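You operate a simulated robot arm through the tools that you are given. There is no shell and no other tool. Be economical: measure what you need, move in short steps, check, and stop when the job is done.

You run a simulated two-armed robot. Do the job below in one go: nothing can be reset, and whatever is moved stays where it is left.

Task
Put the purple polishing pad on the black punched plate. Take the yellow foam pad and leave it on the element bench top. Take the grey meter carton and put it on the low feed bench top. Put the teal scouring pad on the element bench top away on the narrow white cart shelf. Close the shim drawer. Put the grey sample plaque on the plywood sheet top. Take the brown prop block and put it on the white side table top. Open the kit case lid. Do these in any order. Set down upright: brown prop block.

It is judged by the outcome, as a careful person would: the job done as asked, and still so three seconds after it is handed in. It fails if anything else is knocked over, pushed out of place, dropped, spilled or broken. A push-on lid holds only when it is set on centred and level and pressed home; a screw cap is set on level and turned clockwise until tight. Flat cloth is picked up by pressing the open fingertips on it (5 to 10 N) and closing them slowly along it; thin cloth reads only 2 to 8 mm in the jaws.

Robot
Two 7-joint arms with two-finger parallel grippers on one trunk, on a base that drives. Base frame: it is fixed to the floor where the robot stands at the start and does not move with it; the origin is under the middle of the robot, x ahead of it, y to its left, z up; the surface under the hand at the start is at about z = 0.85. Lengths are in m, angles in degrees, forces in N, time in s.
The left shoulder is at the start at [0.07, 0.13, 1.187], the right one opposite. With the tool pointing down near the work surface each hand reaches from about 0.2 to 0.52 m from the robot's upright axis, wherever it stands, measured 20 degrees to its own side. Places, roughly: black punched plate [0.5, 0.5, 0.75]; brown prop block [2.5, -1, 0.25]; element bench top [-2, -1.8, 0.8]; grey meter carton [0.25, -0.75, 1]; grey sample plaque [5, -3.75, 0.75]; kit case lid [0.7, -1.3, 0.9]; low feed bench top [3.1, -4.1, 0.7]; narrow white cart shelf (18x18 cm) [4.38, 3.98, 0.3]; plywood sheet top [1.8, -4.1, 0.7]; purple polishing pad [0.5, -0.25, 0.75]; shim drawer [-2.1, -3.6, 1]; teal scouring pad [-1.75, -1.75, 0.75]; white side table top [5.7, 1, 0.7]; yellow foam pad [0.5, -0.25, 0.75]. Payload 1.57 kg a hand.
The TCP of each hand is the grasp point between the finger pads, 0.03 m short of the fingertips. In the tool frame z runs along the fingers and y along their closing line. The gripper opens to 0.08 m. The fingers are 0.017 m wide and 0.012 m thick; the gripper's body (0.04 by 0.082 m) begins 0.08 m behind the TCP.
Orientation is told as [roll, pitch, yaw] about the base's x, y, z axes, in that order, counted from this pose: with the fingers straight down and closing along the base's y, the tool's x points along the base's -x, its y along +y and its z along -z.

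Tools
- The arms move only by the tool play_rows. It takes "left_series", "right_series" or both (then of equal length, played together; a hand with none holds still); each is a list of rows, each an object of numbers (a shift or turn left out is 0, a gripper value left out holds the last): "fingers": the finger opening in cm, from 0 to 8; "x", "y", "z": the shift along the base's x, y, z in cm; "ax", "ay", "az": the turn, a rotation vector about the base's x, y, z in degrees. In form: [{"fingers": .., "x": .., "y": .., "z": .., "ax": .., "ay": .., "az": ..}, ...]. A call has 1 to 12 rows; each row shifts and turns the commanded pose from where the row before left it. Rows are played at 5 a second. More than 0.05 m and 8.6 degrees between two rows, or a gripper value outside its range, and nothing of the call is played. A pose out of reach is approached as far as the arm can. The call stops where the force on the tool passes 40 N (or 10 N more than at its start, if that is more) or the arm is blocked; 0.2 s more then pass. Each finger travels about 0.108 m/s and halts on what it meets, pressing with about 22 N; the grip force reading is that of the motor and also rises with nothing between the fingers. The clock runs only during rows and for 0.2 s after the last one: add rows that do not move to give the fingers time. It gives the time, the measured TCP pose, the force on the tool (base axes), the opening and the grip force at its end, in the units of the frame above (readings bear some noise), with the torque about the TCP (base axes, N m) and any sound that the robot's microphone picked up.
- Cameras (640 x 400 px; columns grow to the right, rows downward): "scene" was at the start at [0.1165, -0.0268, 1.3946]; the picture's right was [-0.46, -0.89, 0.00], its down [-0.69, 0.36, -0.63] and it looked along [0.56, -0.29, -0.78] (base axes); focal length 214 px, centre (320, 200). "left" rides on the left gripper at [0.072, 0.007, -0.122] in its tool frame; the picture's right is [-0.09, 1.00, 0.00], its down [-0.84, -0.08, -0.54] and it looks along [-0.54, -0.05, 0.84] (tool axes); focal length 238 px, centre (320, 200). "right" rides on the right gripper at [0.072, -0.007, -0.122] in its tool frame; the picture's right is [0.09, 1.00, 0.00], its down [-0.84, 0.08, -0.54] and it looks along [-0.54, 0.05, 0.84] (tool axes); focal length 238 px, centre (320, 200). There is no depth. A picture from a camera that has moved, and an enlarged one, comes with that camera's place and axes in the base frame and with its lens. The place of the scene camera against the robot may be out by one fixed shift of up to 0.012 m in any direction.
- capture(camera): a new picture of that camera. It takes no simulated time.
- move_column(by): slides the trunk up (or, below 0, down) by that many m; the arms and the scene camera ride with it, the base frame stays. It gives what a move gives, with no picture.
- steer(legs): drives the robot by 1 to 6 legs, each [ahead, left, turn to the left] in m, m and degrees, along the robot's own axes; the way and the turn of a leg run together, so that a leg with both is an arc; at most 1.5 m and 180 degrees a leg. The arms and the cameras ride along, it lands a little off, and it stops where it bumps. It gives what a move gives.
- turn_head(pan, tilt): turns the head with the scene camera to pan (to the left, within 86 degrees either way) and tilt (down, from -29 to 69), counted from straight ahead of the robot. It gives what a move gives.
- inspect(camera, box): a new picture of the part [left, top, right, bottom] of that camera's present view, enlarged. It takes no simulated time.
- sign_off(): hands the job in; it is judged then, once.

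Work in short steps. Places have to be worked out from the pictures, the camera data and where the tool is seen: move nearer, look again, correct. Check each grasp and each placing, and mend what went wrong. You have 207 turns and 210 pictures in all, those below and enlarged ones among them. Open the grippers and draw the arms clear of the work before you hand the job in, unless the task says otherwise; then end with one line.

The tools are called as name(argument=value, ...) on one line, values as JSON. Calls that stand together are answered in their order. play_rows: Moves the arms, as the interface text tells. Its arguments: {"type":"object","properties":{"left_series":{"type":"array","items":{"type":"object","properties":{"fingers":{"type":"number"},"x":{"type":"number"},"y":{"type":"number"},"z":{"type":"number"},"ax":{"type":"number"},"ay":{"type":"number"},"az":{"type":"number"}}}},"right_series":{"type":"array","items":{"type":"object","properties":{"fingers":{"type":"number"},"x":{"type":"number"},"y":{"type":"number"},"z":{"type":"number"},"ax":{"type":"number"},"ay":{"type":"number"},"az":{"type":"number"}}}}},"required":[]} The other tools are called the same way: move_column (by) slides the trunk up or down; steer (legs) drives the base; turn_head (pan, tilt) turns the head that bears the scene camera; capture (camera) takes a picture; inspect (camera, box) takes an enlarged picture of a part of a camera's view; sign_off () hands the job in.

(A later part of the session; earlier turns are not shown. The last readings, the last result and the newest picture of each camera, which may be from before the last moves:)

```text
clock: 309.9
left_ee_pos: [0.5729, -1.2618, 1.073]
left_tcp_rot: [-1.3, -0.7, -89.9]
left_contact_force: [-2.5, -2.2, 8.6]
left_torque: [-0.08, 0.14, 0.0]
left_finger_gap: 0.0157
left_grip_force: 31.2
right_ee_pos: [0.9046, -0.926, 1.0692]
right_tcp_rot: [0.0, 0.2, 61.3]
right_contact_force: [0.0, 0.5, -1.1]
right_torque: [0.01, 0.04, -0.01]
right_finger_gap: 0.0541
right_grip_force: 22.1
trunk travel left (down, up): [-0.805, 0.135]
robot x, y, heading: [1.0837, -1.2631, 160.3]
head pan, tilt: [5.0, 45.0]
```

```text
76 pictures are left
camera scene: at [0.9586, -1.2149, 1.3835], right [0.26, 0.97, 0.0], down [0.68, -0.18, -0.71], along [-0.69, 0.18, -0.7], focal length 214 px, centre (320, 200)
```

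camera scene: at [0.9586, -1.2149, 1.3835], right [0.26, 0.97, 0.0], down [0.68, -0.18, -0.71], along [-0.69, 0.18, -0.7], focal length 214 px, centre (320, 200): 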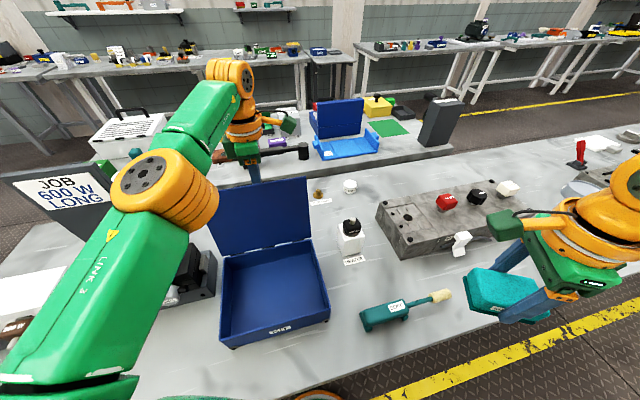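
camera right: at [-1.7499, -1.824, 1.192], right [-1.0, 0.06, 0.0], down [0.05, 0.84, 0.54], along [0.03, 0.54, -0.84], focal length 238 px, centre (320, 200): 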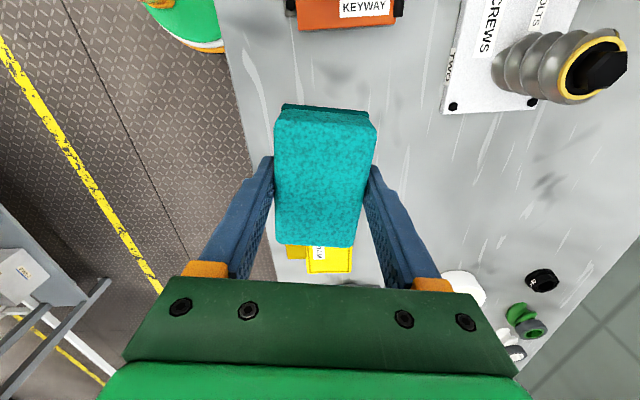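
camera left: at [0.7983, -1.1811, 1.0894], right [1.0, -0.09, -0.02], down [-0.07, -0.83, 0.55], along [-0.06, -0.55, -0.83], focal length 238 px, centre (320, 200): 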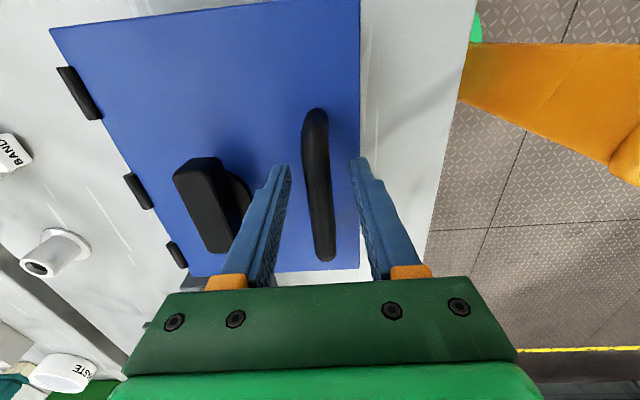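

The bar is now about 91° over. One more 2 cm nudge to go safely beyond vertical.

play_rows(left_series=[{"z": -0.4}])

steer(legs=[[0.02, 0.008, 0]])

inspect(camera="scene", box=[180, 130, 360, 360])

```text
clock: 310.3
left_ee_pos: [0.5683, -1.2623, 1.0676]
left_tcp_rot: [-1.5, -0.7, -90.0]
left_contact_force: [-13.4, -1.3, 20.4]
left_torque: [0.05, 0.12, -0.04]
left_finger_gap: 0.0159
left_grip_force: 31.8
right_ee_pos: [0.9006, -0.9249, 1.0687]
right_tcp_rot: [-0.2, 0.2, 61.3]
right_contact_force: [-0.9, -0.3, -0.5]
right_torque: [0.02, 0.02, 0.0]
right_finger_gap: 0.054
right_grip_force: 22.2
trunk travel left (down, up): [-0.805, 0.135]
robot x, y, heading: [1.0824, -1.2588, 160.2]
head pan, tilt: [5.0, 45.0]
```

```text
clock: 311.1
left_ee_pos: [0.5515, -1.2625, 1.0682]
left_tcp_rot: [-1.5, -0.8, -90.0]
left_contact_force: [9.3, 0.0, -12.6]
left_torque: [-0.47, -0.05, 0.03]
left_finger_gap: 0.0155
left_grip_force: 31.2
right_ee_pos: [0.8821, -0.9251, 1.069]
right_tcp_rot: [0.0, 0.2, 61.3]
right_contact_force: [0.8, 1.0, 0.1]
right_torque: [-0.01, 0.03, 0.03]
right_finger_gap: 0.054
right_grip_force: 22.0
trunk travel left (down, up): [-0.805, 0.135]
robot x, y, heading: [1.0599, -1.2634, 159.7]
head pan, tilt: [5.0, 45.0]
```

```text
1.74 times, centred on (270, 245) of scene
camera zoom: at [0.9367, -1.2146, 1.3832], right [0.26, 0.97, 0.0], down [0.68, -0.18, -0.71], along [-0.69, 0.18, -0.71], focal length 373 px, centre (407, 122)
```

zoom: 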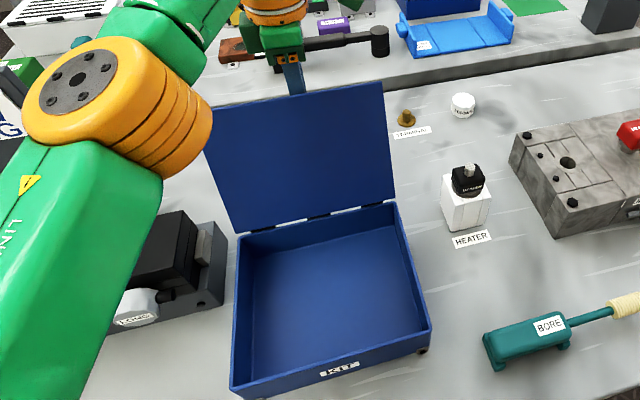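

The lid is past vertical (~100°). I open gently to 3.2 cm and draw straight up.

play_rows(left_series=[{"fingers": 2.4}, {"fingers": 3.2}, {}, {"z": 2}, {"z": 3}, {"z": 3}, {"z": 3}])

inspect(camera="scene", box=[180, 130, 360, 360])

```text
clock: 312.7
left_ee_pos: [0.5721, -1.2748, 1.1424]
left_tcp_rot: [-1.4, -1.0, -90.5]
left_contact_force: [0.3, 0.7, 0.5]
left_torque: [0.02, 0.01, -0.03]
left_finger_gap: 0.0319
left_grip_force: 0.1
left hand out of reach, approached as far as the arm can: row 4, 5, 6, 7
right_ee_pos: [0.881, -0.9258, 1.0693]
right_tcp_rot: [-0.1, 0.2, 61.3]
right_contact_force: [0.1, -0.8, -0.1]
right_torque: [0.05, 0.03, 0.03]
right_finger_gap: 0.0542
right_grip_force: 21.9
trunk travel left (down, up): [-0.805, 0.135]
robot x, y, heading: [1.0597, -1.2639, 160.3]
head pan, tilt: [5.0, 45.0]
```

```text
1.74 times, centred on (270, 245) of scene
camera zoom: at [0.9333, -1.2144, 1.3828], right [0.26, 0.97, 0.0], down [0.68, -0.18, -0.71], along [-0.68, 0.18, -0.71], focal length 373 px, centre (407, 122)
```

zoom: 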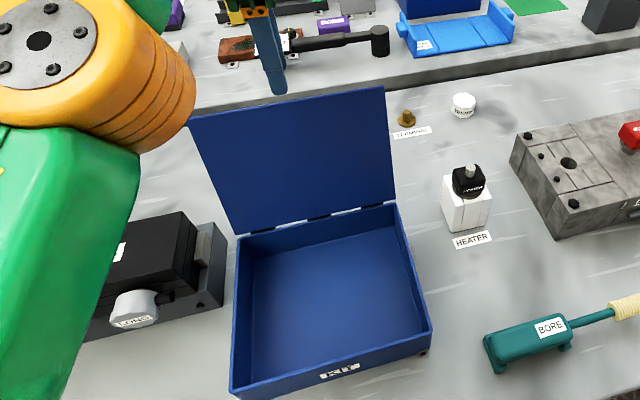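

The lid stays open. I raise the trunk to clear it and back away.

move_column(by=0.12)

steer(legs=[[-0.5, 0, 0]])

capture(camera="scene")

```text
clock: 314.2
left_ee_pos: [0.5724, -1.2754, 1.2623]
left_tcp_rot: [-1.2, -1.0, -90.5]
left_contact_force: [0.2, 1.1, -0.6]
left_torque: [-0.03, 0.01, 0.01]
left_finger_gap: 0.0325
left_grip_force: 0.1
right_ee_pos: [0.8796, -0.9251, 1.1885]
right_tcp_rot: [-0.1, 0.1, 61.3]
right_contact_force: [0.6, 1.0, -0.3]
right_torque: [-0.02, -0.02, 0.01]
right_finger_gap: 0.0544
right_grip_force: 22.1
trunk travel left (down, up): [-0.925, 0.015]
robot x, y, heading: [1.0575, -1.2602, 160.2]
head pan, tilt: [5.0, 45.0]
```

```text
clock: 317.1
left_ee_pos: [1.0379, -1.4446, 1.2607]
left_tcp_rot: [-1.1, -1.1, -90.5]
left_contact_force: [0.2, 0.6, 0.1]
left_torque: [0.01, -0.02, -0.01]
left_finger_gap: 0.032
left_grip_force: 0.0
right_ee_pos: [1.3458, -1.0941, 1.1892]
right_tcp_rot: [-0.2, 0.0, 61.3]
right_contact_force: [-0.1, -0.1, -0.3]
right_torque: [0.01, -0.02, -0.01]
right_finger_gap: 0.0541
right_grip_force: 22.0
trunk travel left (down, up): [-0.925, 0.015]
robot x, y, heading: [1.5289, -1.4329, 159.9]
head pan, tilt: [5.0, 45.0]
```

```text
73 pictures are left
camera scene: at [1.3985, -1.3843, 1.5025], right [0.26, 0.97, 0.0], down [0.68, -0.18, -0.71], along [-0.68, 0.18, -0.71], focal length 214 px, centre (320, 200)
```

scene: 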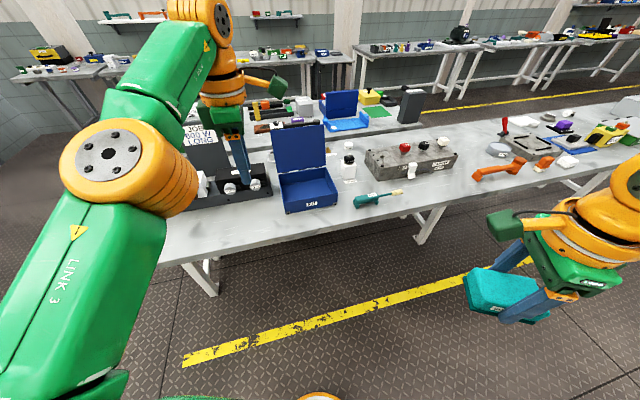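

The kit lid is open. Next the brown prop block near [2.5,-1,0.25]: I turn to face +x and look.

steer(legs=[[0, 0, -160]])

turn_head(pan=10, tilt=35)

capture(camera="scene")

```text
clock: 324.2
left_ee_pos: [1.9899, -1.2768, 1.261]
left_tcp_rot: [-1.4, -1.0, 106.4]
left_contact_force: [-0.9, 0.0, 0.8]
left_torque: [0.02, -0.01, 0.0]
left_finger_gap: 0.0319
left_grip_force: 0.0
right_ee_pos: [1.7987, -1.7006, 1.1885]
right_tcp_rot: [-0.2, 0.1, -101.8]
right_contact_force: [-0.1, -0.2, -0.7]
right_torque: [0.01, 0.04, -0.01]
right_finger_gap: 0.0543
right_grip_force: 22.2
trunk travel left (down, up): [-0.925, 0.015]
robot x, y, heading: [1.5288, -1.4318, -2.9]
head pan, tilt: [5.0, 45.0]
```

```text
clock: 324.9
left_ee_pos: [1.9914, -1.2759, 1.2615]
left_tcp_rot: [-1.3, -1.0, 106.4]
left_contact_force: [0.3, -0.1, -0.3]
left_torque: [0.01, -0.01, 0.01]
left_finger_gap: 0.032
left_grip_force: 0.1
right_ee_pos: [1.7975, -1.6999, 1.1874]
right_tcp_rot: [0.0, 0.0, -101.8]
right_contact_force: [-0.2, -0.9, -0.2]
right_torque: [0.01, 0.01, 0.03]
right_finger_gap: 0.0543
right_grip_force: 22.1
trunk travel left (down, up): [-0.925, 0.015]
robot x, y, heading: [1.5276, -1.4332, -3.1]
head pan, tilt: [10.0, 35.0]
```

```text
72 pictures are left
camera scene: at [1.6646, -1.416, 1.5175], right [0.12, -0.99, 0.0], down [-0.57, -0.07, -0.82], along [0.81, 0.1, -0.57], focal length 214 px, centre (320, 200)
```

scene: 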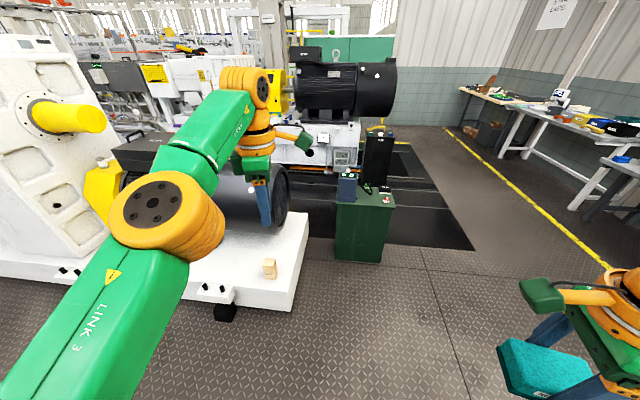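

A small brown/wood block sits on the machine's white base near [2.55,-0.96]. I enlarge it.

inspect(camera="scene", box=[220, 225, 320, 305])

```text
5.00 times, centred on (270, 265) of scene
camera zoom: at [1.6646, -1.416, 1.5175], right [0.12, -0.99, 0.0], down [-0.57, -0.07, -0.82], along [0.81, 0.1, -0.57], focal length 1072 px, centre (570, -125)
```

zoom: 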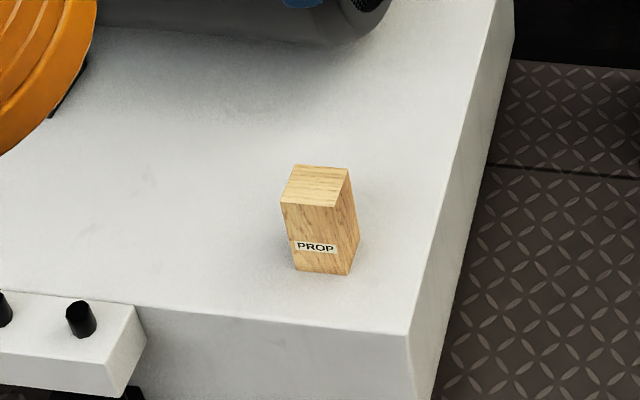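

The block stands upright, labelled PROP. I turn the left hand back to its neutral yaw and drive to about [2.05,-1.08].

play_rows(left_series=[{"az": -8.5, "fingers": 8}, {"az": -8.5}, {"az": -8.5}, {"az": -8.5}, {"az": -8.5}, {"az": -8.5}, {"az": -8.5}, {"az": -8.5}, {"az": -8.5}, {"az": -8.5}, {"az": -8.5}, {"az": -8.5}])

steer(legs=[[0.5, 0.377, 0], [0, 0, 3]])

turn_head(pan=10, tilt=60)

capture(camera="left")

capture(camera="scene")

```text
clock: 327.5
left_ee_pos: [1.9904, -1.2775, 1.2632]
left_tcp_rot: [-1.3, -1.0, 4.3]
left_contact_force: [0.7, 0.1, -0.3]
left_torque: [-0.02, 0.04, -0.01]
left_finger_gap: 0.0802
left_grip_force: 0.0
right_ee_pos: [1.798, -1.7009, 1.188]
right_tcp_rot: [-0.1, 0.1, -101.8]
right_contact_force: [-0.7, -0.6, -1.4]
right_torque: [-0.04, 0.01, 0.02]
right_finger_gap: 0.0542
right_grip_force: 21.9
trunk travel left (down, up): [-0.925, 0.015]
robot x, y, heading: [1.534, -1.4293, -3.3]
head pan, tilt: [10.0, 35.0]
```

```text
clock: 331.5
left_ee_pos: [2.4903, -0.8842, 1.2617]
left_tcp_rot: [-1.4, -1.0, 8.4]
left_contact_force: [-0.1, -0.2, -0.5]
left_torque: [-0.02, 0.03, -0.01]
left_finger_gap: 0.0798
left_grip_force: 0.1
right_ee_pos: [2.3257, -1.3216, 1.1879]
right_tcp_rot: [-0.1, 0.2, -97.8]
right_contact_force: [-0.8, -0.2, -1.3]
right_torque: [-0.02, 0.0, -0.04]
right_finger_gap: 0.054
right_grip_force: 22.0
trunk travel left (down, up): [-0.925, 0.015]
robot x, y, heading: [2.0404, -1.0707, 0.8]
head pan, tilt: [10.0, 35.0]
```

```text
clock: 332.4
left_ee_pos: [2.4886, -0.8834, 1.2631]
left_tcp_rot: [-1.4, -0.9, 8.5]
left_contact_force: [-0.5, -0.2, -0.1]
left_torque: [-0.02, 0.02, 0.01]
left_finger_gap: 0.0801
left_grip_force: 0.1
right_ee_pos: [2.3261, -1.3216, 1.1892]
right_tcp_rot: [-0.1, 0.2, -98.0]
right_contact_force: [0.7, 0.2, -0.6]
right_torque: [-0.01, -0.01, 0.01]
right_finger_gap: 0.0542
right_grip_force: 21.6
trunk travel left (down, up): [-0.925, 0.015]
robot x, y, heading: [2.0407, -1.0708, 0.9]
head pan, tilt: [10.0, 60.0]
```

```text
70 pictures are left
camera left: at [2.4142, -0.8858, 1.3835], right [-0.05, 1.0, -0.02], down [0.83, 0.06, 0.56], along [0.56, 0.01, -0.83], focal length 238 px, centre (320, 200)
```

left: 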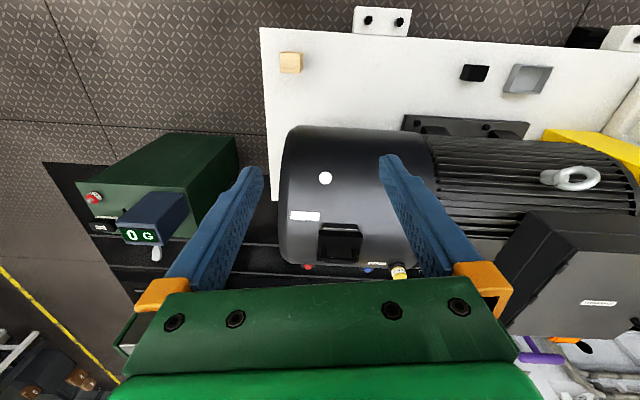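

```text
69 pictures are left
camera scene: at [2.1526, -1.0495, 1.4834], right [0.19, -0.98, 0.0], down [-0.85, -0.16, -0.5], along [0.49, 0.09, -0.87], focal length 214 px, centre (320, 200)
```

scene: 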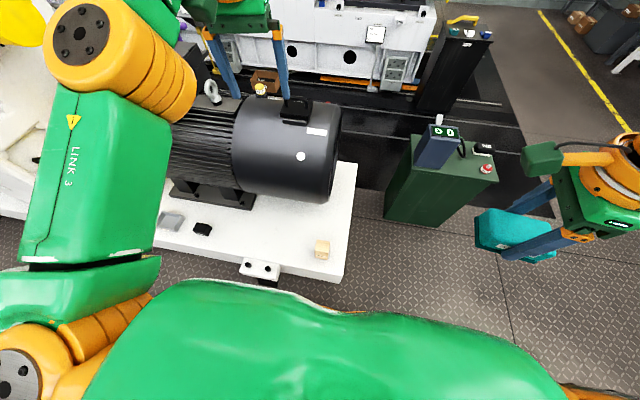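

Triangulated: block top at ≈[2.47,-1.003,0.46]; the motor is ≥10 cm beyond. I bring the left hand over it and lower the trunk in stages.

play_rows(left_series=[{"y": -3, "x": -0.5, "az": -4}, {"y": -3, "x": -0.5, "az": -4.5}, {"y": -3, "x": -0.5}, {"y": -3, "x": -0.5}])

move_column(by=-0.4)

capture(camera="left")

capture(camera="scene")

```text
clock: 333.4
left_ee_pos: [2.4682, -1.0043, 1.2624]
left_tcp_rot: [-1.3, -1.0, -0.1]
left_contact_force: [1.6, -0.2, 0.9]
left_torque: [0.01, -0.04, 0.01]
left_finger_gap: 0.0801
left_grip_force: 0.1
right_ee_pos: [2.3262, -1.3216, 1.188]
right_tcp_rot: [-0.1, 0.2, -97.9]
right_contact_force: [0.1, -0.2, -0.8]
right_torque: [-0.01, 0.02, 0.0]
right_finger_gap: 0.0541
right_grip_force: 21.8
trunk travel left (down, up): [-0.925, 0.015]
robot x, y, heading: [2.0362, -1.0674, 0.9]
head pan, tilt: [10.0, 60.0]
```

```text
clock: 337.2
left_ee_pos: [2.4685, -1.0018, 0.8619]
left_tcp_rot: [-1.3, -1.1, -0.1]
left_contact_force: [-0.2, -0.1, -0.5]
left_torque: [0.01, -0.01, -0.02]
left_finger_gap: 0.0802
left_grip_force: 0.0
right_ee_pos: [2.3262, -1.3198, 0.7878]
right_tcp_rot: [-0.1, 0.0, -97.9]
right_contact_force: [-0.3, -0.4, -0.1]
right_torque: [0.0, -0.02, -0.03]
right_finger_gap: 0.0541
right_grip_force: 22.3
trunk travel left (down, up): [-0.525, 0.415]
robot x, y, heading: [2.0384, -1.0722, 0.7]
head pan, tilt: [10.0, 60.0]
```

```text
68 pictures are left
camera left: at [2.3945, -0.9926, 0.9824], right [0.09, 1.0, -0.02], down [0.83, -0.07, 0.56], along [0.55, -0.07, -0.83], focal length 238 px, centre (320, 200)
```

left: 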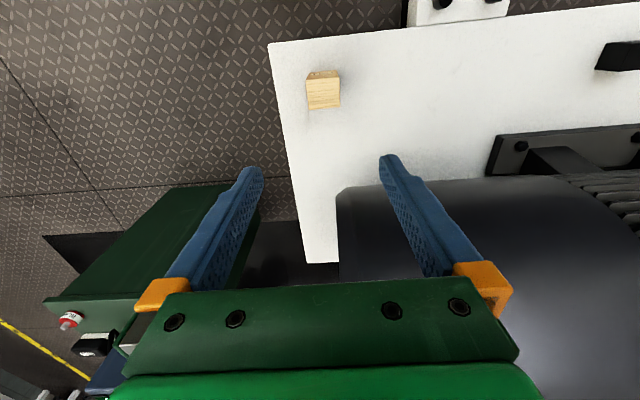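

```text
67 pictures are left
camera scene: at [2.1526, -1.0492, 1.0833], right [0.19, -0.98, 0.0], down [-0.85, -0.16, -0.5], along [0.49, 0.09, -0.87], focal length 214 px, centre (320, 200)
```

scene: 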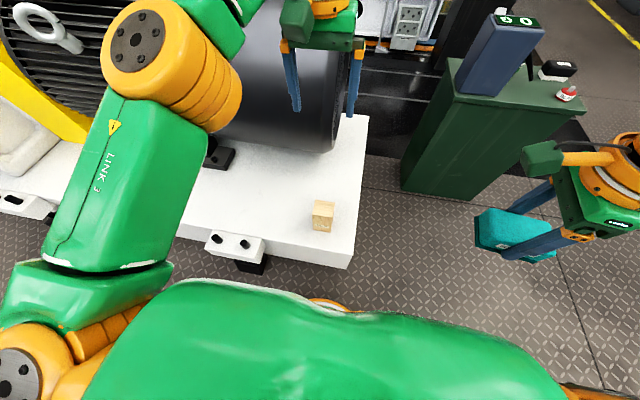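

Block top at [2.482,-1.003,0.45], ~6.6 cm in y and 5 cm in x, nearly square to the axes. I lower further.

move_column(by=-0.3)

play_rows(left_series=[{"x": 1.2, "az": -1.5}, {"z": -2}])

capture(camera="left")

```text
clock: 340.2
left_ee_pos: [2.4686, -1.0021, 0.562]
left_tcp_rot: [-1.3, -1.0, 0.0]
left_contact_force: [-0.3, 0.1, -0.4]
left_torque: [0.0, -0.01, 0.01]
left_finger_gap: 0.0801
left_grip_force: 0.0
right_ee_pos: [2.3258, -1.3202, 0.4888]
right_tcp_rot: [-0.1, 0.0, -97.9]
right_contact_force: [0.0, 0.1, -0.8]
right_torque: [0.02, -0.05, 0.02]
right_finger_gap: 0.0543
right_grip_force: 22.0
trunk travel left (down, up): [-0.225, 0.715]
robot x, y, heading: [2.037, -1.0708, 0.8]
head pan, tilt: [10.0, 60.0]
```

```text
clock: 340.8
left_ee_pos: [2.4759, -1.0001, 0.5394]
left_tcp_rot: [-1.3, -1.0, -1.5]
left_contact_force: [0.3, 0.2, 0.3]
left_torque: [-0.01, -0.02, 0.02]
left_finger_gap: 0.0796
left_grip_force: 0.1
left hand out of reach, approached as far as the arm can: row 1
right_ee_pos: [2.3255, -1.3217, 0.4884]
right_tcp_rot: [-0.1, 0.1, -97.9]
right_contact_force: [-0.2, 1.2, -1.9]
right_torque: [0.02, 0.01, -0.01]
right_finger_gap: 0.0544
right_grip_force: 22.3
trunk travel left (down, up): [-0.225, 0.715]
robot x, y, heading: [2.0416, -1.0689, 0.7]
head pan, tilt: [10.0, 60.0]
```

```text
66 pictures are left
camera left: at [2.4028, -0.9896, 0.6607], right [0.12, 0.99, -0.02], down [0.83, -0.09, 0.56], along [0.55, -0.08, -0.83], focal length 238 px, centre (320, 200)
```

left: 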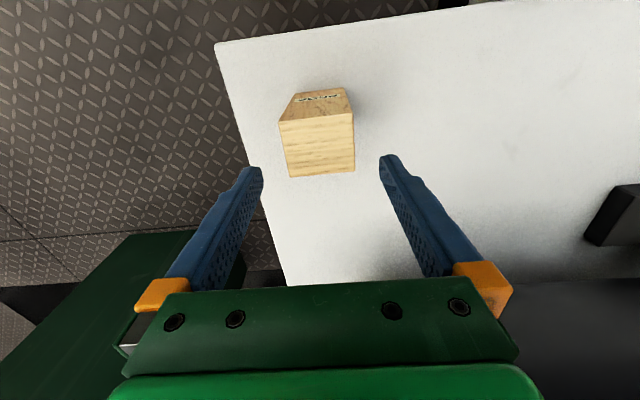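

Centre confirmed [2.482,-1.003]. I descend 11.5 cm with the fingers either side.

play_rows(left_series=[{"y": -0.25, "az": 1.5}, {"z": -4}, {"z": -3}, {"z": -2.5}, {"z": -2}])

capture(camera="left")

```text
clock: 342.0
left_ee_pos: [2.4716, -1.0022, 0.4262]
left_tcp_rot: [-1.3, -0.9, -0.1]
left_contact_force: [-0.4, 0.5, 0.2]
left_torque: [-0.03, 0.0, 0.02]
left_finger_gap: 0.0801
left_grip_force: 0.0
right_ee_pos: [2.3266, -1.3208, 0.4879]
right_tcp_rot: [-0.1, 0.1, -97.9]
right_contact_force: [-0.3, -0.6, -0.9]
right_torque: [-0.01, 0.01, -0.01]
right_finger_gap: 0.0542
right_grip_force: 22.5
trunk travel left (down, up): [-0.225, 0.715]
robot x, y, heading: [2.0388, -1.072, 1.0]
head pan, tilt: [10.0, 60.0]
```

```text
65 pictures are left
camera left: at [2.3983, -0.9931, 0.5463], right [0.09, 1.0, -0.02], down [0.83, -0.07, 0.56], along [0.55, -0.07, -0.83], focal length 238 px, centre (320, 200)
```

left: 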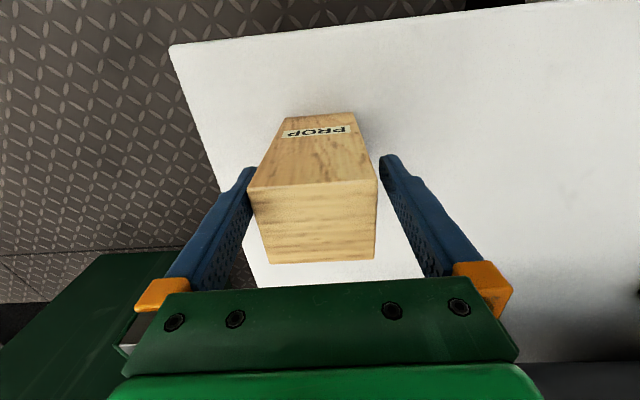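

The block is between the fingers; I nudge ahead 1 cm for a more central grip and close.

steer(legs=[[0.012, 0, 0]])

play_rows(left_series=[{"fingers": 6.5}, {"fingers": 5}, {"fingers": 5}, {"fingers": 5}])

play_rows(left_series=[{"z": 1}, {"z": 2}, {"z": 4}, {"z": 4}, {"z": 4}])

capture(camera="left")

```text
clock: 342.7
left_ee_pos: [2.4834, -1.0029, 0.4258]
left_tcp_rot: [-1.3, -1.1, -0.2]
left_contact_force: [0.9, 0.1, 0.6]
left_torque: [0.01, 0.0, 0.0]
left_finger_gap: 0.0802
left_grip_force: 0.0
right_ee_pos: [2.3375, -1.3203, 0.4874]
right_tcp_rot: [-0.1, 0.1, -97.8]
right_contact_force: [0.2, 0.1, -0.8]
right_torque: [0.0, -0.04, -0.02]
right_finger_gap: 0.0541
right_grip_force: 22.1
trunk travel left (down, up): [-0.225, 0.715]
robot x, y, heading: [2.0497, -1.0724, 0.9]
head pan, tilt: [10.0, 60.0]
```

```text
clock: 343.7
left_ee_pos: [2.4836, -1.0028, 0.4267]
left_tcp_rot: [-1.3, -1.0, -0.2]
left_contact_force: [-1.2, -2.0, 1.0]
left_torque: [0.0, 0.22, 0.06]
left_finger_gap: 0.0701
left_grip_force: 22.1
right_ee_pos: [2.338, -1.3205, 0.4879]
right_tcp_rot: [-0.1, 0.1, -98.0]
right_contact_force: [0.4, -0.6, -0.3]
right_torque: [0.0, 0.01, -0.01]
right_finger_gap: 0.0543
right_grip_force: 22.3
trunk travel left (down, up): [-0.225, 0.715]
robot x, y, heading: [2.0508, -1.0708, 0.7]
head pan, tilt: [10.0, 60.0]
```

```text
clock: 344.9
left_ee_pos: [2.4754, -1.0042, 0.5745]
left_tcp_rot: [-1.3, -1.1, -0.2]
left_contact_force: [-0.6, 0.2, -3.5]
left_torque: [-0.01, 0.0, 0.0]
left_finger_gap: 0.0696
left_grip_force: 21.6
left hand out of reach, approached as far as the arm can: row 5
right_ee_pos: [2.3379, -1.3189, 0.4875]
right_tcp_rot: [-0.1, 0.1, -98.0]
right_contact_force: [0.2, 0.2, -0.9]
right_torque: [0.0, 0.01, 0.02]
right_finger_gap: 0.0543
right_grip_force: 21.7
trunk travel left (down, up): [-0.225, 0.715]
robot x, y, heading: [2.0492, -1.0714, 0.9]
head pan, tilt: [10.0, 60.0]
```

```text
64 pictures are left
camera left: at [2.4024, -0.9944, 0.6954], right [0.1, 1.0, -0.02], down [0.83, -0.07, 0.56], along [0.55, -0.07, -0.83], focal length 238 px, centre (320, 200)
```

left: 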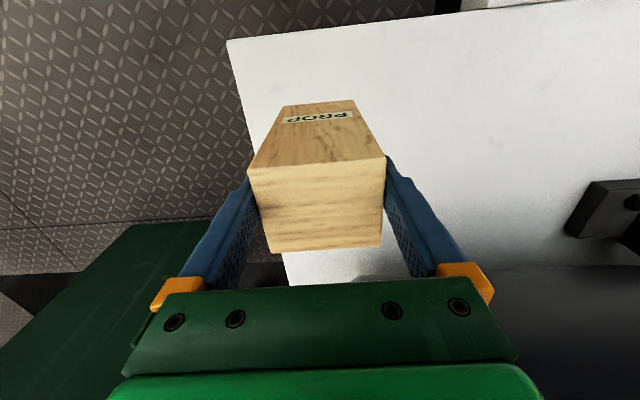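

The prop block is held (gap 7 cm). I raise the trunk, back off, and go round via the aisle y≈-2.4 toward +x.

move_column(by=0.5)

steer(legs=[[-0.35, 0, 0], [0, -1.3, 0], [1.5, 0, 0], [1.3, 0, 0]])

turn_head(pan=45, tilt=15)

capture(camera="scene")

```text
refused: 0.5 is not a number from -0.4 to 0.4
```

```text
clock: 366.9
left_ee_pos: [4.9757, -2.3995, 0.5748]
left_tcp_rot: [-1.3, -0.9, -1.5]
left_contact_force: [-0.3, -0.1, -2.9]
left_torque: [-0.03, -0.01, 0.05]
left_finger_gap: 0.0697
left_grip_force: 21.8
right_ee_pos: [4.8305, -2.7102, 0.4886]
right_tcp_rot: [-0.2, 0.1, -99.4]
right_contact_force: [0.0, -0.1, -0.9]
right_torque: [0.0, 0.0, 0.02]
right_finger_gap: 0.0542
right_grip_force: 21.7
trunk travel left (down, up): [-0.225, 0.715]
robot x, y, heading: [4.546, -2.4537, -0.5]
head pan, tilt: [10.0, 60.0]
```

```text
clock: 368.0
left_ee_pos: [4.9751, -2.3983, 0.5749]
left_tcp_rot: [-1.3, -0.9, -1.5]
left_contact_force: [0.0, -0.2, -2.4]
left_torque: [-0.01, 0.0, 0.02]
left_finger_gap: 0.0696
left_grip_force: 21.7
right_ee_pos: [4.8286, -2.7109, 0.4888]
right_tcp_rot: [-0.1, 0.1, -99.3]
right_contact_force: [-0.9, -0.9, 0.2]
right_torque: [0.01, 0.0, -0.01]
right_finger_gap: 0.0543
right_grip_force: 22.0
trunk travel left (down, up): [-0.225, 0.715]
robot x, y, heading: [4.5462, -2.4564, -0.6]
head pan, tilt: [45.0, 15.0]
```

```text
63 pictures are left
camera scene: at [4.6635, -2.381, 0.8494], right [0.7, -0.71, 0.0], down [-0.19, -0.18, -0.97], along [0.69, 0.68, -0.26], focal length 214 px, centre (320, 200)
```

scene: 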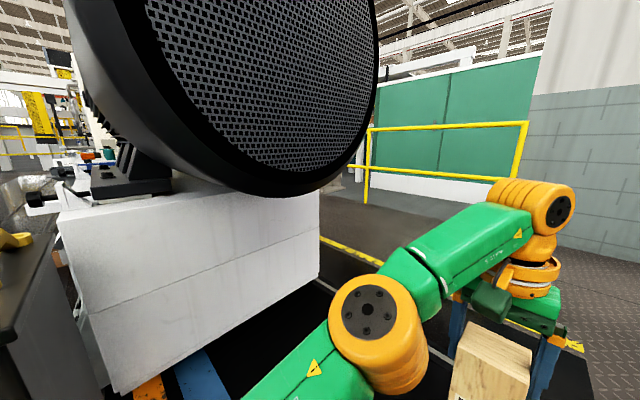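

The trunk stayed low but nothing was bumped. I raise it by 0.4 and look again around.

move_column(by=0.4)

move_column(by=0.2)

capture(camera="scene")

turn_head(pan=-10, tilt=25)

capture(camera="scene")

```text
clock: 371.8
left_ee_pos: [4.9767, -2.3974, 0.9752]
left_tcp_rot: [-1.3, -0.8, -1.5]
left_contact_force: [0.4, -0.7, -3.1]
left_torque: [0.0, -0.01, 0.03]
left_finger_gap: 0.0696
left_grip_force: 21.4
right_ee_pos: [4.8297, -2.7103, 0.8881]
right_tcp_rot: [-0.2, 0.2, -99.2]
right_contact_force: [1.0, 0.2, 0.0]
right_torque: [-0.01, -0.02, -0.02]
right_finger_gap: 0.0541
right_grip_force: 21.7
trunk travel left (down, up): [-0.625, 0.315]
robot x, y, heading: [4.5484, -2.4501, -0.4]
head pan, tilt: [45.0, 15.0]
```

```text
clock: 374.0
left_ee_pos: [4.9757, -2.3984, 1.1743]
left_tcp_rot: [-1.3, -0.8, -1.5]
left_contact_force: [-0.9, -0.3, -3.2]
left_torque: [-0.03, 0.02, 0.04]
left_finger_gap: 0.0699
left_grip_force: 22.4
right_ee_pos: [4.8299, -2.7104, 1.0868]
right_tcp_rot: [-0.2, 0.0, -99.3]
right_contact_force: [-0.1, 0.5, -0.8]
right_torque: [0.0, -0.01, 0.03]
right_finger_gap: 0.0539
right_grip_force: 22.0
trunk travel left (down, up): [-0.825, 0.115]
robot x, y, heading: [4.5469, -2.4551, -0.7]
head pan, tilt: [45.0, 15.0]
```

```text
62 pictures are left
camera scene: at [4.664, -2.381, 1.4495], right [0.7, -0.71, 0.0], down [-0.19, -0.18, -0.97], along [0.69, 0.68, -0.26], focal length 214 px, centre (320, 200)
```

scene: 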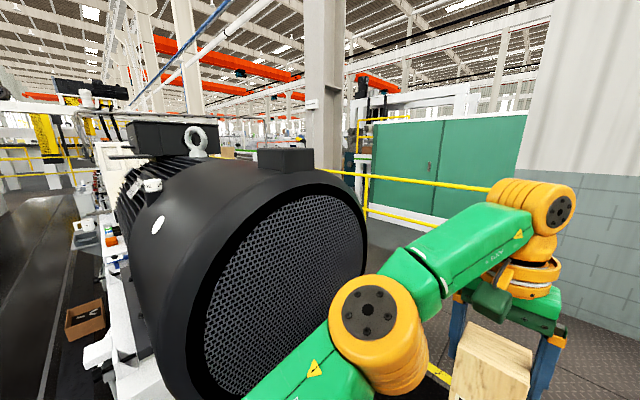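

```text
clock: 375.2
left_ee_pos: [4.9763, -2.398, 1.1744]
left_tcp_rot: [-1.3, -0.9, -1.6]
left_contact_force: [-0.1, -0.1, -3.5]
left_torque: [-0.02, 0.05, 0.0]
left_finger_gap: 0.0697
left_grip_force: 21.9
right_ee_pos: [4.829, -2.7099, 1.0889]
right_tcp_rot: [-0.2, 0.2, -99.3]
right_contact_force: [-0.3, -1.0, -0.1]
right_torque: [0.04, -0.02, -0.02]
right_finger_gap: 0.0543
right_grip_force: 21.5
trunk travel left (down, up): [-0.825, 0.115]
robot x, y, heading: [4.5467, -2.4529, -0.2]
head pan, tilt: [-10.0, 25.0]
```

```text
61 pictures are left
camera scene: at [4.6878, -2.4631, 1.4333], right [-0.18, -0.98, 0.0], down [-0.42, 0.08, -0.91], along [0.89, -0.17, -0.42], focal length 214 px, centre (320, 200)
```

scene: 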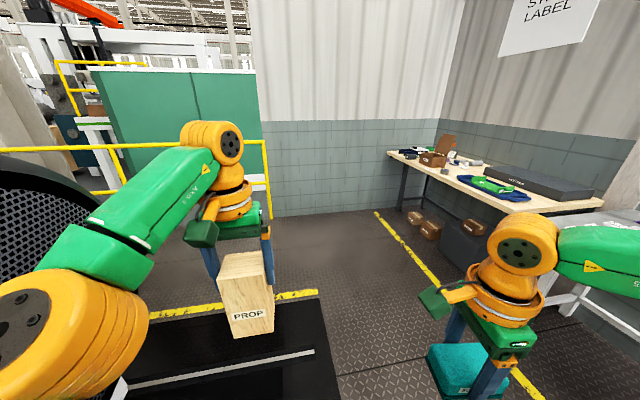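

A big motor stands to the left; beyond is an aisle with a railing at x≈7. I shift right a bit, drive to x≈6.2 and look toward +y.

steer(legs=[[0, -0.2, 0], [1.5, 0, 0], [0.1, 0, 90]])

turn_head(pan=10, tilt=20)

capture(camera="scene")

```text
clock: 387.4
left_ee_pos: [6.0195, -2.1899, 1.1739]
left_tcp_rot: [-1.3, -0.9, 85.8]
left_contact_force: [-0.7, -0.3, -3.7]
left_torque: [-0.02, 0.03, 0.0]
left_finger_gap: 0.0698
left_grip_force: 22.2
right_ee_pos: [6.3232, -2.3506, 1.0882]
right_tcp_rot: [-0.1, 0.1, -12.0]
right_contact_force: [0.6, 0.1, -0.6]
right_torque: [-0.03, -0.02, 0.02]
right_finger_gap: 0.0542
right_grip_force: 22.1
trunk travel left (down, up): [-0.825, 0.115]
robot x, y, heading: [6.051, -2.6203, 86.7]
head pan, tilt: [-10.0, 25.0]
```

```text
clock: 388.2
left_ee_pos: [6.0176, -2.1892, 1.174]
left_tcp_rot: [-1.3, -0.8, 85.8]
left_contact_force: [0.3, -0.7, -3.0]
left_torque: [-0.03, 0.01, 0.0]
left_finger_gap: 0.07
left_grip_force: 22.3
right_ee_pos: [6.3247, -2.3501, 1.0884]
right_tcp_rot: [-0.3, 0.1, -12.1]
right_contact_force: [-0.8, -0.4, 0.2]
right_torque: [0.02, 0.04, 0.0]
right_finger_gap: 0.0542
right_grip_force: 22.1
trunk travel left (down, up): [-0.825, 0.115]
robot x, y, heading: [6.0546, -2.621, 86.7]
head pan, tilt: [10.0, 20.0]
```

```text
60 pictures are left
camera scene: at [6.0451, -2.4678, 1.4413], right [0.99, 0.12, 0.0], down [0.04, -0.34, -0.94], along [-0.11, 0.93, -0.34], focal length 214 px, centre (320, 200)
```

scene: 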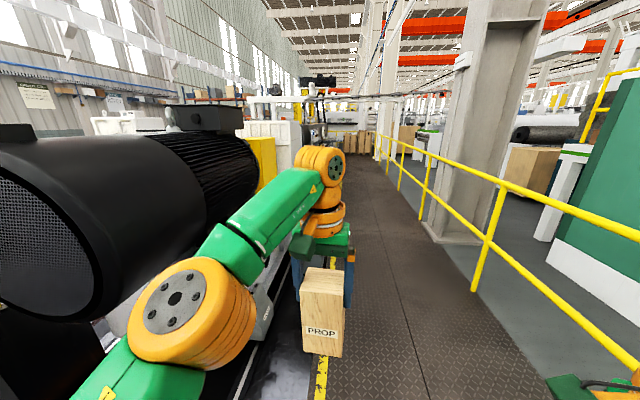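

There's a clear aisle along +y between the machines and the railing. I shift right 0.15 and drive 1.5 m on.

steer(legs=[[0, -0.15, 3], [1.5, 0, 0]])

turn_head(pan=15, tilt=25)

capture(camera="scene")

```text
clock: 396.5
left_ee_pos: [6.1816, -0.7072, 1.1755]
left_tcp_rot: [-1.3, -1.0, 87.3]
left_contact_force: [0.8, -0.7, -3.0]
left_torque: [-0.01, 0.01, -0.01]
left_finger_gap: 0.07
left_grip_force: 22.1
right_ee_pos: [6.4903, -0.8609, 1.0884]
right_tcp_rot: [-0.1, 0.1, -10.7]
right_contact_force: [1.2, 1.1, -0.5]
right_torque: [0.0, -0.02, -0.01]
right_finger_gap: 0.0539
right_grip_force: 21.7
trunk travel left (down, up): [-0.825, 0.115]
robot x, y, heading: [6.2253, -1.1359, 87.9]
head pan, tilt: [10.0, 20.0]
```

```text
clock: 397.2
left_ee_pos: [6.1813, -0.7068, 1.1749]
left_tcp_rot: [-1.3, -1.0, 87.1]
left_contact_force: [-0.2, -0.5, -2.4]
left_torque: [0.0, -0.01, -0.01]
left_finger_gap: 0.07
left_grip_force: 21.9
right_ee_pos: [6.4903, -0.8597, 1.0875]
right_tcp_rot: [-0.2, 0.2, -10.5]
right_contact_force: [0.4, 0.7, -0.6]
right_torque: [-0.03, -0.01, 0.01]
right_finger_gap: 0.0541
right_grip_force: 21.7
trunk travel left (down, up): [-0.825, 0.115]
robot x, y, heading: [6.2276, -1.1355, 88.1]
head pan, tilt: [15.0, 25.0]
```

```text
59 pictures are left
camera scene: at [6.2068, -0.9877, 1.4333], right [0.97, 0.23, 0.0], down [0.1, -0.41, -0.91], along [-0.2, 0.88, -0.42], focal length 214 px, centre (320, 200)
```

scene: 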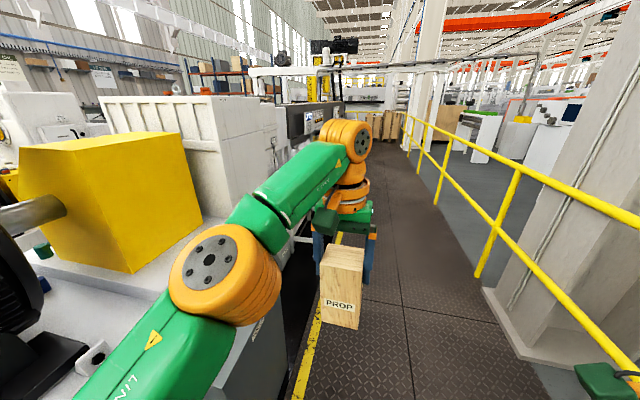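

The table should be behind the arm in this view. I drive 0.9 m more and look left.

steer(legs=[[0.9, 0, 2]])

turn_head(pan=45, tilt=30)

capture(camera="scene")

capture(camera="left")

```text
clock: 401.9
left_ee_pos: [6.1681, 0.1788, 1.1755]
left_tcp_rot: [-1.3, -1.0, 89.9]
left_contact_force: [0.4, 0.0, -2.6]
left_torque: [0.01, 0.0, 0.03]
left_finger_gap: 0.0699
left_grip_force: 21.7
right_ee_pos: [6.4845, 0.0388, 1.0882]
right_tcp_rot: [-0.1, 0.0, -7.9]
right_contact_force: [1.0, -0.4, -1.0]
right_torque: [0.02, 0.01, -0.01]
right_finger_gap: 0.054
right_grip_force: 22.1
trunk travel left (down, up): [-0.825, 0.115]
robot x, y, heading: [6.2308, -0.247, 91.2]
head pan, tilt: [15.0, 25.0]
```

```text
clock: 402.8
left_ee_pos: [6.1678, 0.18, 1.1746]
left_tcp_rot: [-1.3, -0.9, 89.9]
left_contact_force: [-0.4, -0.3, -3.7]
left_torque: [0.0, 0.01, 0.02]
left_finger_gap: 0.0698
left_grip_force: 21.8
right_ee_pos: [6.4845, 0.0413, 1.0886]
right_tcp_rot: [-0.2, 0.1, -7.8]
right_contact_force: [-0.2, 1.0, -0.2]
right_torque: [0.02, 0.0, 0.02]
right_finger_gap: 0.054
right_grip_force: 22.1
trunk travel left (down, up): [-0.825, 0.115]
robot x, y, heading: [6.2366, -0.2493, 90.7]
head pan, tilt: [45.0, 30.0]
```

```text
58 pictures are left
camera scene: at [6.1686, -0.1255, 1.4253], right [0.7, 0.72, 0.0], down [0.36, -0.35, -0.87], along [-0.62, 0.6, -0.5], focal length 214 px, centre (320, 200)
```

scene: 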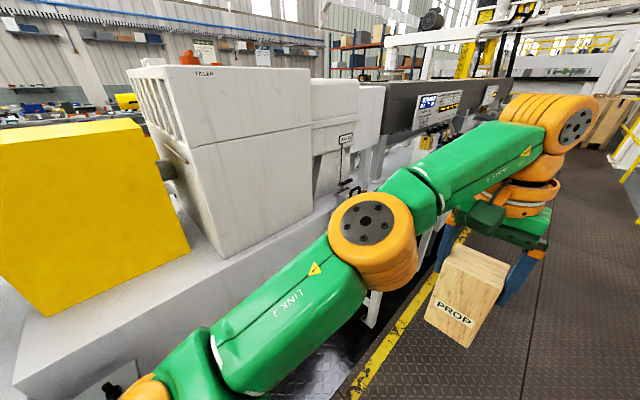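

```text
57 pictures are left
camera left: at [6.1591, 0.105, 1.2948], right [-1.0, 0.09, -0.02], down [0.07, 0.83, 0.56], along [0.07, 0.55, -0.83], focal length 238 px, centre (320, 200)
```

left: 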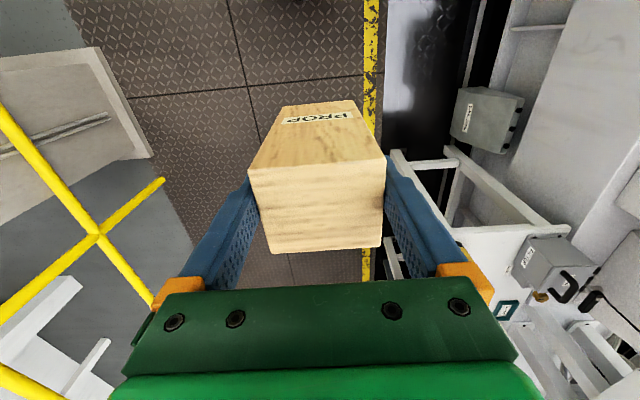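

A white frame (the side table) is just ahead-left at about [5.75,0.8]. I drive 0.45 m more and look left-down.

steer(legs=[[0.5, -0.05, 0]])

turn_head(pan=70, tilt=35)

capture(camera="scene")

```text
clock: 405.8
left_ee_pos: [6.2104, 0.6914, 1.1751]
left_tcp_rot: [-1.2, -1.0, 89.9]
left_contact_force: [0.0, 0.2, -2.7]
left_torque: [-0.03, 0.0, 0.0]
left_finger_gap: 0.0693
left_grip_force: 21.8
right_ee_pos: [6.5271, 0.5537, 1.0875]
right_tcp_rot: [-0.2, 0.1, -7.9]
right_contact_force: [0.5, 0.1, 0.2]
right_torque: [-0.01, 0.04, 0.03]
right_finger_gap: 0.0542
right_grip_force: 21.8
trunk travel left (down, up): [-0.825, 0.115]
robot x, y, heading: [6.2779, 0.2655, 90.7]
head pan, tilt: [45.0, 30.0]
```

```text
clock: 406.7
left_ee_pos: [6.2111, 0.6926, 1.1743]
left_tcp_rot: [-1.4, -0.9, 89.9]
left_contact_force: [0.6, -1.2, -3.5]
left_torque: [-0.01, -0.01, -0.01]
left_finger_gap: 0.07
left_grip_force: 21.9
right_ee_pos: [6.5266, 0.5552, 1.0883]
right_tcp_rot: [-0.3, 0.1, -7.9]
right_contact_force: [-0.2, -0.5, -0.6]
right_torque: [0.02, 0.04, 0.01]
right_finger_gap: 0.054
right_grip_force: 21.8
trunk travel left (down, up): [-0.825, 0.115]
robot x, y, heading: [6.2759, 0.2706, 90.9]
head pan, tilt: [70.0, 35.0]
```

```text
56 pictures are left
camera scene: at [6.1921, 0.3545, 1.4175], right [0.33, 0.94, 0.0], down [0.54, -0.19, -0.82], along [-0.77, 0.27, -0.57], focal length 214 px, centre (320, 200)
```

scene: 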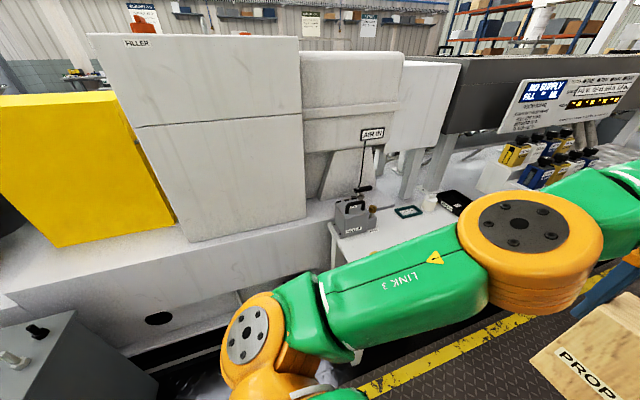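

The side table with small items lies between y≈0.6 and 1.2. I turn to face it (heading 180) and slide to y≈0.9.

steer(legs=[[0, 0, 89], [0, -0.65, 0]])

turn_head(pan=0, tilt=40)

capture(camera="scene")

capture(camera="left")

```text
clock: 414.3
left_ee_pos: [5.8287, 0.8667, 1.1738]
left_tcp_rot: [-1.4, -0.9, -179.2]
left_contact_force: [0.3, 0.0, -2.9]
left_torque: [-0.01, 0.0, 0.0]
left_finger_gap: 0.0697
left_grip_force: 22.1
right_ee_pos: [5.9625, 1.1862, 1.089]
right_tcp_rot: [-0.1, 0.0, 83.1]
right_contact_force: [1.2, -0.2, -1.1]
right_torque: [0.01, -0.01, -0.01]
right_finger_gap: 0.0541
right_grip_force: 22.0
trunk travel left (down, up): [-0.825, 0.115]
robot x, y, heading: [6.255, 0.9437, -178.5]
head pan, tilt: [70.0, 35.0]
```

```text
clock: 415.7
left_ee_pos: [5.8288, 0.8672, 1.1745]
left_tcp_rot: [-1.3, -0.9, -179.1]
left_contact_force: [-0.7, 0.3, -4.6]
left_torque: [-0.01, -0.01, -0.01]
left_finger_gap: 0.0699
left_grip_force: 22.2
right_ee_pos: [5.9612, 1.1863, 1.0878]
right_tcp_rot: [-0.2, 0.1, 83.1]
right_contact_force: [-0.1, -0.5, -0.3]
right_torque: [-0.01, 0.0, -0.01]
right_finger_gap: 0.0541
right_grip_force: 22.2
trunk travel left (down, up): [-0.825, 0.115]
robot x, y, heading: [6.2552, 0.9404, -178.4]
head pan, tilt: [0.0, 40.0]
```

```text
55 pictures are left
camera scene: at [6.117, 0.9455, 1.4099], right [-0.03, 1.0, 0.0], down [0.64, 0.02, -0.77], along [-0.77, -0.02, -0.64], focal length 214 px, centre (320, 200)
```

scene: 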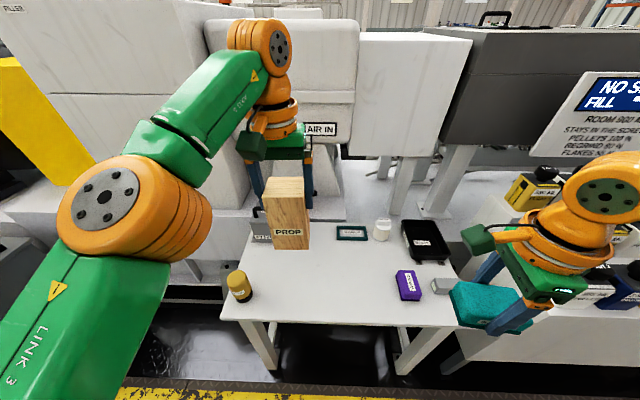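

```text
54 pictures are left
camera left: at [5.9027, 0.8592, 1.2949], right [-0.08, -1.0, -0.02], down [-0.83, 0.05, 0.56], along [-0.55, 0.06, -0.83], focal length 238 px, centre (320, 200)
```

left: 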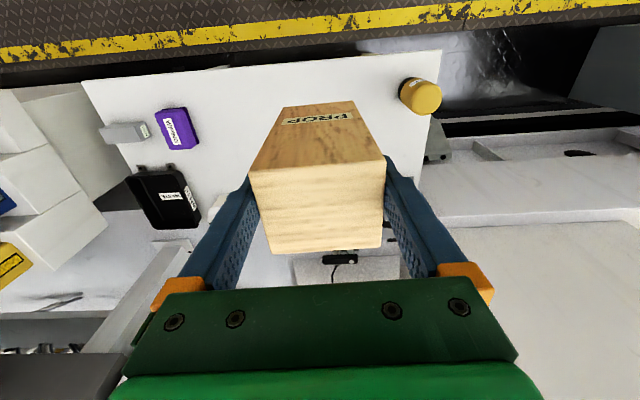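

The centre-left of the table is free; table top z≈0.77. I'll set the block at about [5.74,0.865]. Drive 8 cm closer and lower to z 0.90.

steer(legs=[[0.085, 0, -1.5]])

play_rows(left_series=[{"z": -4}, {"z": -4}, {"z": -4}, {"z": -4}, {"z": -4}, {"z": -4}, {"z": -3}])

capture(camera="left")

capture(camera="scene")

```text
clock: 416.8
left_ee_pos: [5.7493, 0.8762, 1.1765]
left_tcp_rot: [-1.3, -1.4, 179.3]
left_contact_force: [0.4, 0.8, -3.2]
left_torque: [-0.01, 0.0, 0.0]
left_finger_gap: 0.0699
left_grip_force: 22.1
right_ee_pos: [5.8895, 1.192, 1.0909]
right_tcp_rot: [0.2, 0.1, 81.5]
right_contact_force: [0.8, 0.8, -0.7]
right_torque: [0.01, 0.07, 0.02]
right_finger_gap: 0.0542
right_grip_force: 22.0
trunk travel left (down, up): [-0.825, 0.115]
robot x, y, heading: [6.1687, 0.9405, -179.8]
head pan, tilt: [0.0, 40.0]
```

```text
clock: 418.4
left_ee_pos: [5.742, 0.8788, 0.9051]
left_tcp_rot: [-1.3, -0.9, 179.4]
left_contact_force: [-0.4, -0.6, -4.2]
left_torque: [-0.04, -0.04, 0.02]
left_finger_gap: 0.0699
left_grip_force: 21.9
right_ee_pos: [5.8827, 1.1931, 1.0887]
right_tcp_rot: [-0.2, 0.0, 81.6]
right_contact_force: [0.3, -0.2, 0.2]
right_torque: [0.0, 0.05, 0.02]
right_finger_gap: 0.0541
right_grip_force: 21.8
trunk travel left (down, up): [-0.825, 0.115]
robot x, y, heading: [6.1735, 0.939, -179.7]
head pan, tilt: [0.0, 40.0]
```

```text
53 pictures are left
camera left: at [5.8168, 0.8683, 1.0264], right [-0.1, -0.99, -0.02], down [-0.83, 0.07, 0.56], along [-0.55, 0.08, -0.83], focal length 238 px, centre (320, 200)
```

left: 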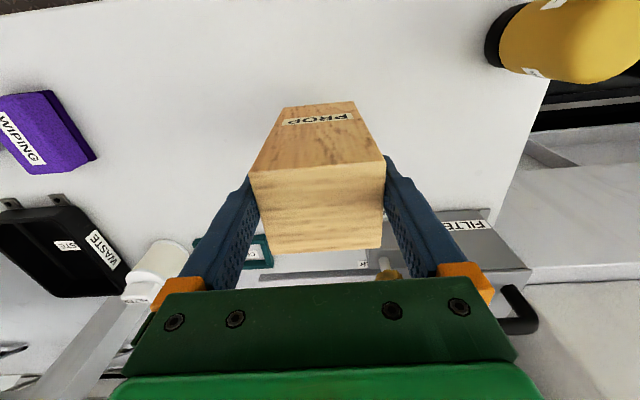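

```text
52 pictures are left
camera scene: at [6.0318, 0.9473, 1.4099], right [-0.01, 1.0, 0.0], down [0.64, 0.0, -0.77], along [-0.77, 0.0, -0.64], focal length 214 px, centre (320, 200)
```

scene: 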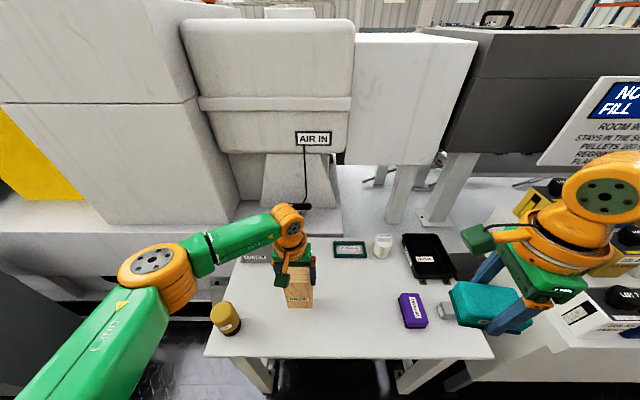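

Clear spot. Lower step by step until contact.

play_rows(left_series=[{"z": -2}, {"z": -1}, {"z": -0.6}, {"z": -0.4}])

```text
clock: 419.4
left_ee_pos: [5.7433, 0.8789, 0.8659]
left_tcp_rot: [-1.3, -1.2, 179.4]
left_contact_force: [-1.4, -1.0, 9.3]
left_torque: [-0.57, -0.1, -0.1]
left_finger_gap: 0.0697
left_grip_force: 21.9
right_ee_pos: [5.8855, 1.1923, 1.0886]
right_tcp_rot: [0.0, 0.1, 81.6]
right_contact_force: [-0.1, -0.4, -0.3]
right_torque: [0.0, 0.01, 0.02]
right_finger_gap: 0.0541
right_grip_force: 22.6
trunk travel left (down, up): [-0.825, 0.115]
robot x, y, heading: [6.1684, 0.9423, -179.7]
head pan, tilt: [0.0, 40.0]
```

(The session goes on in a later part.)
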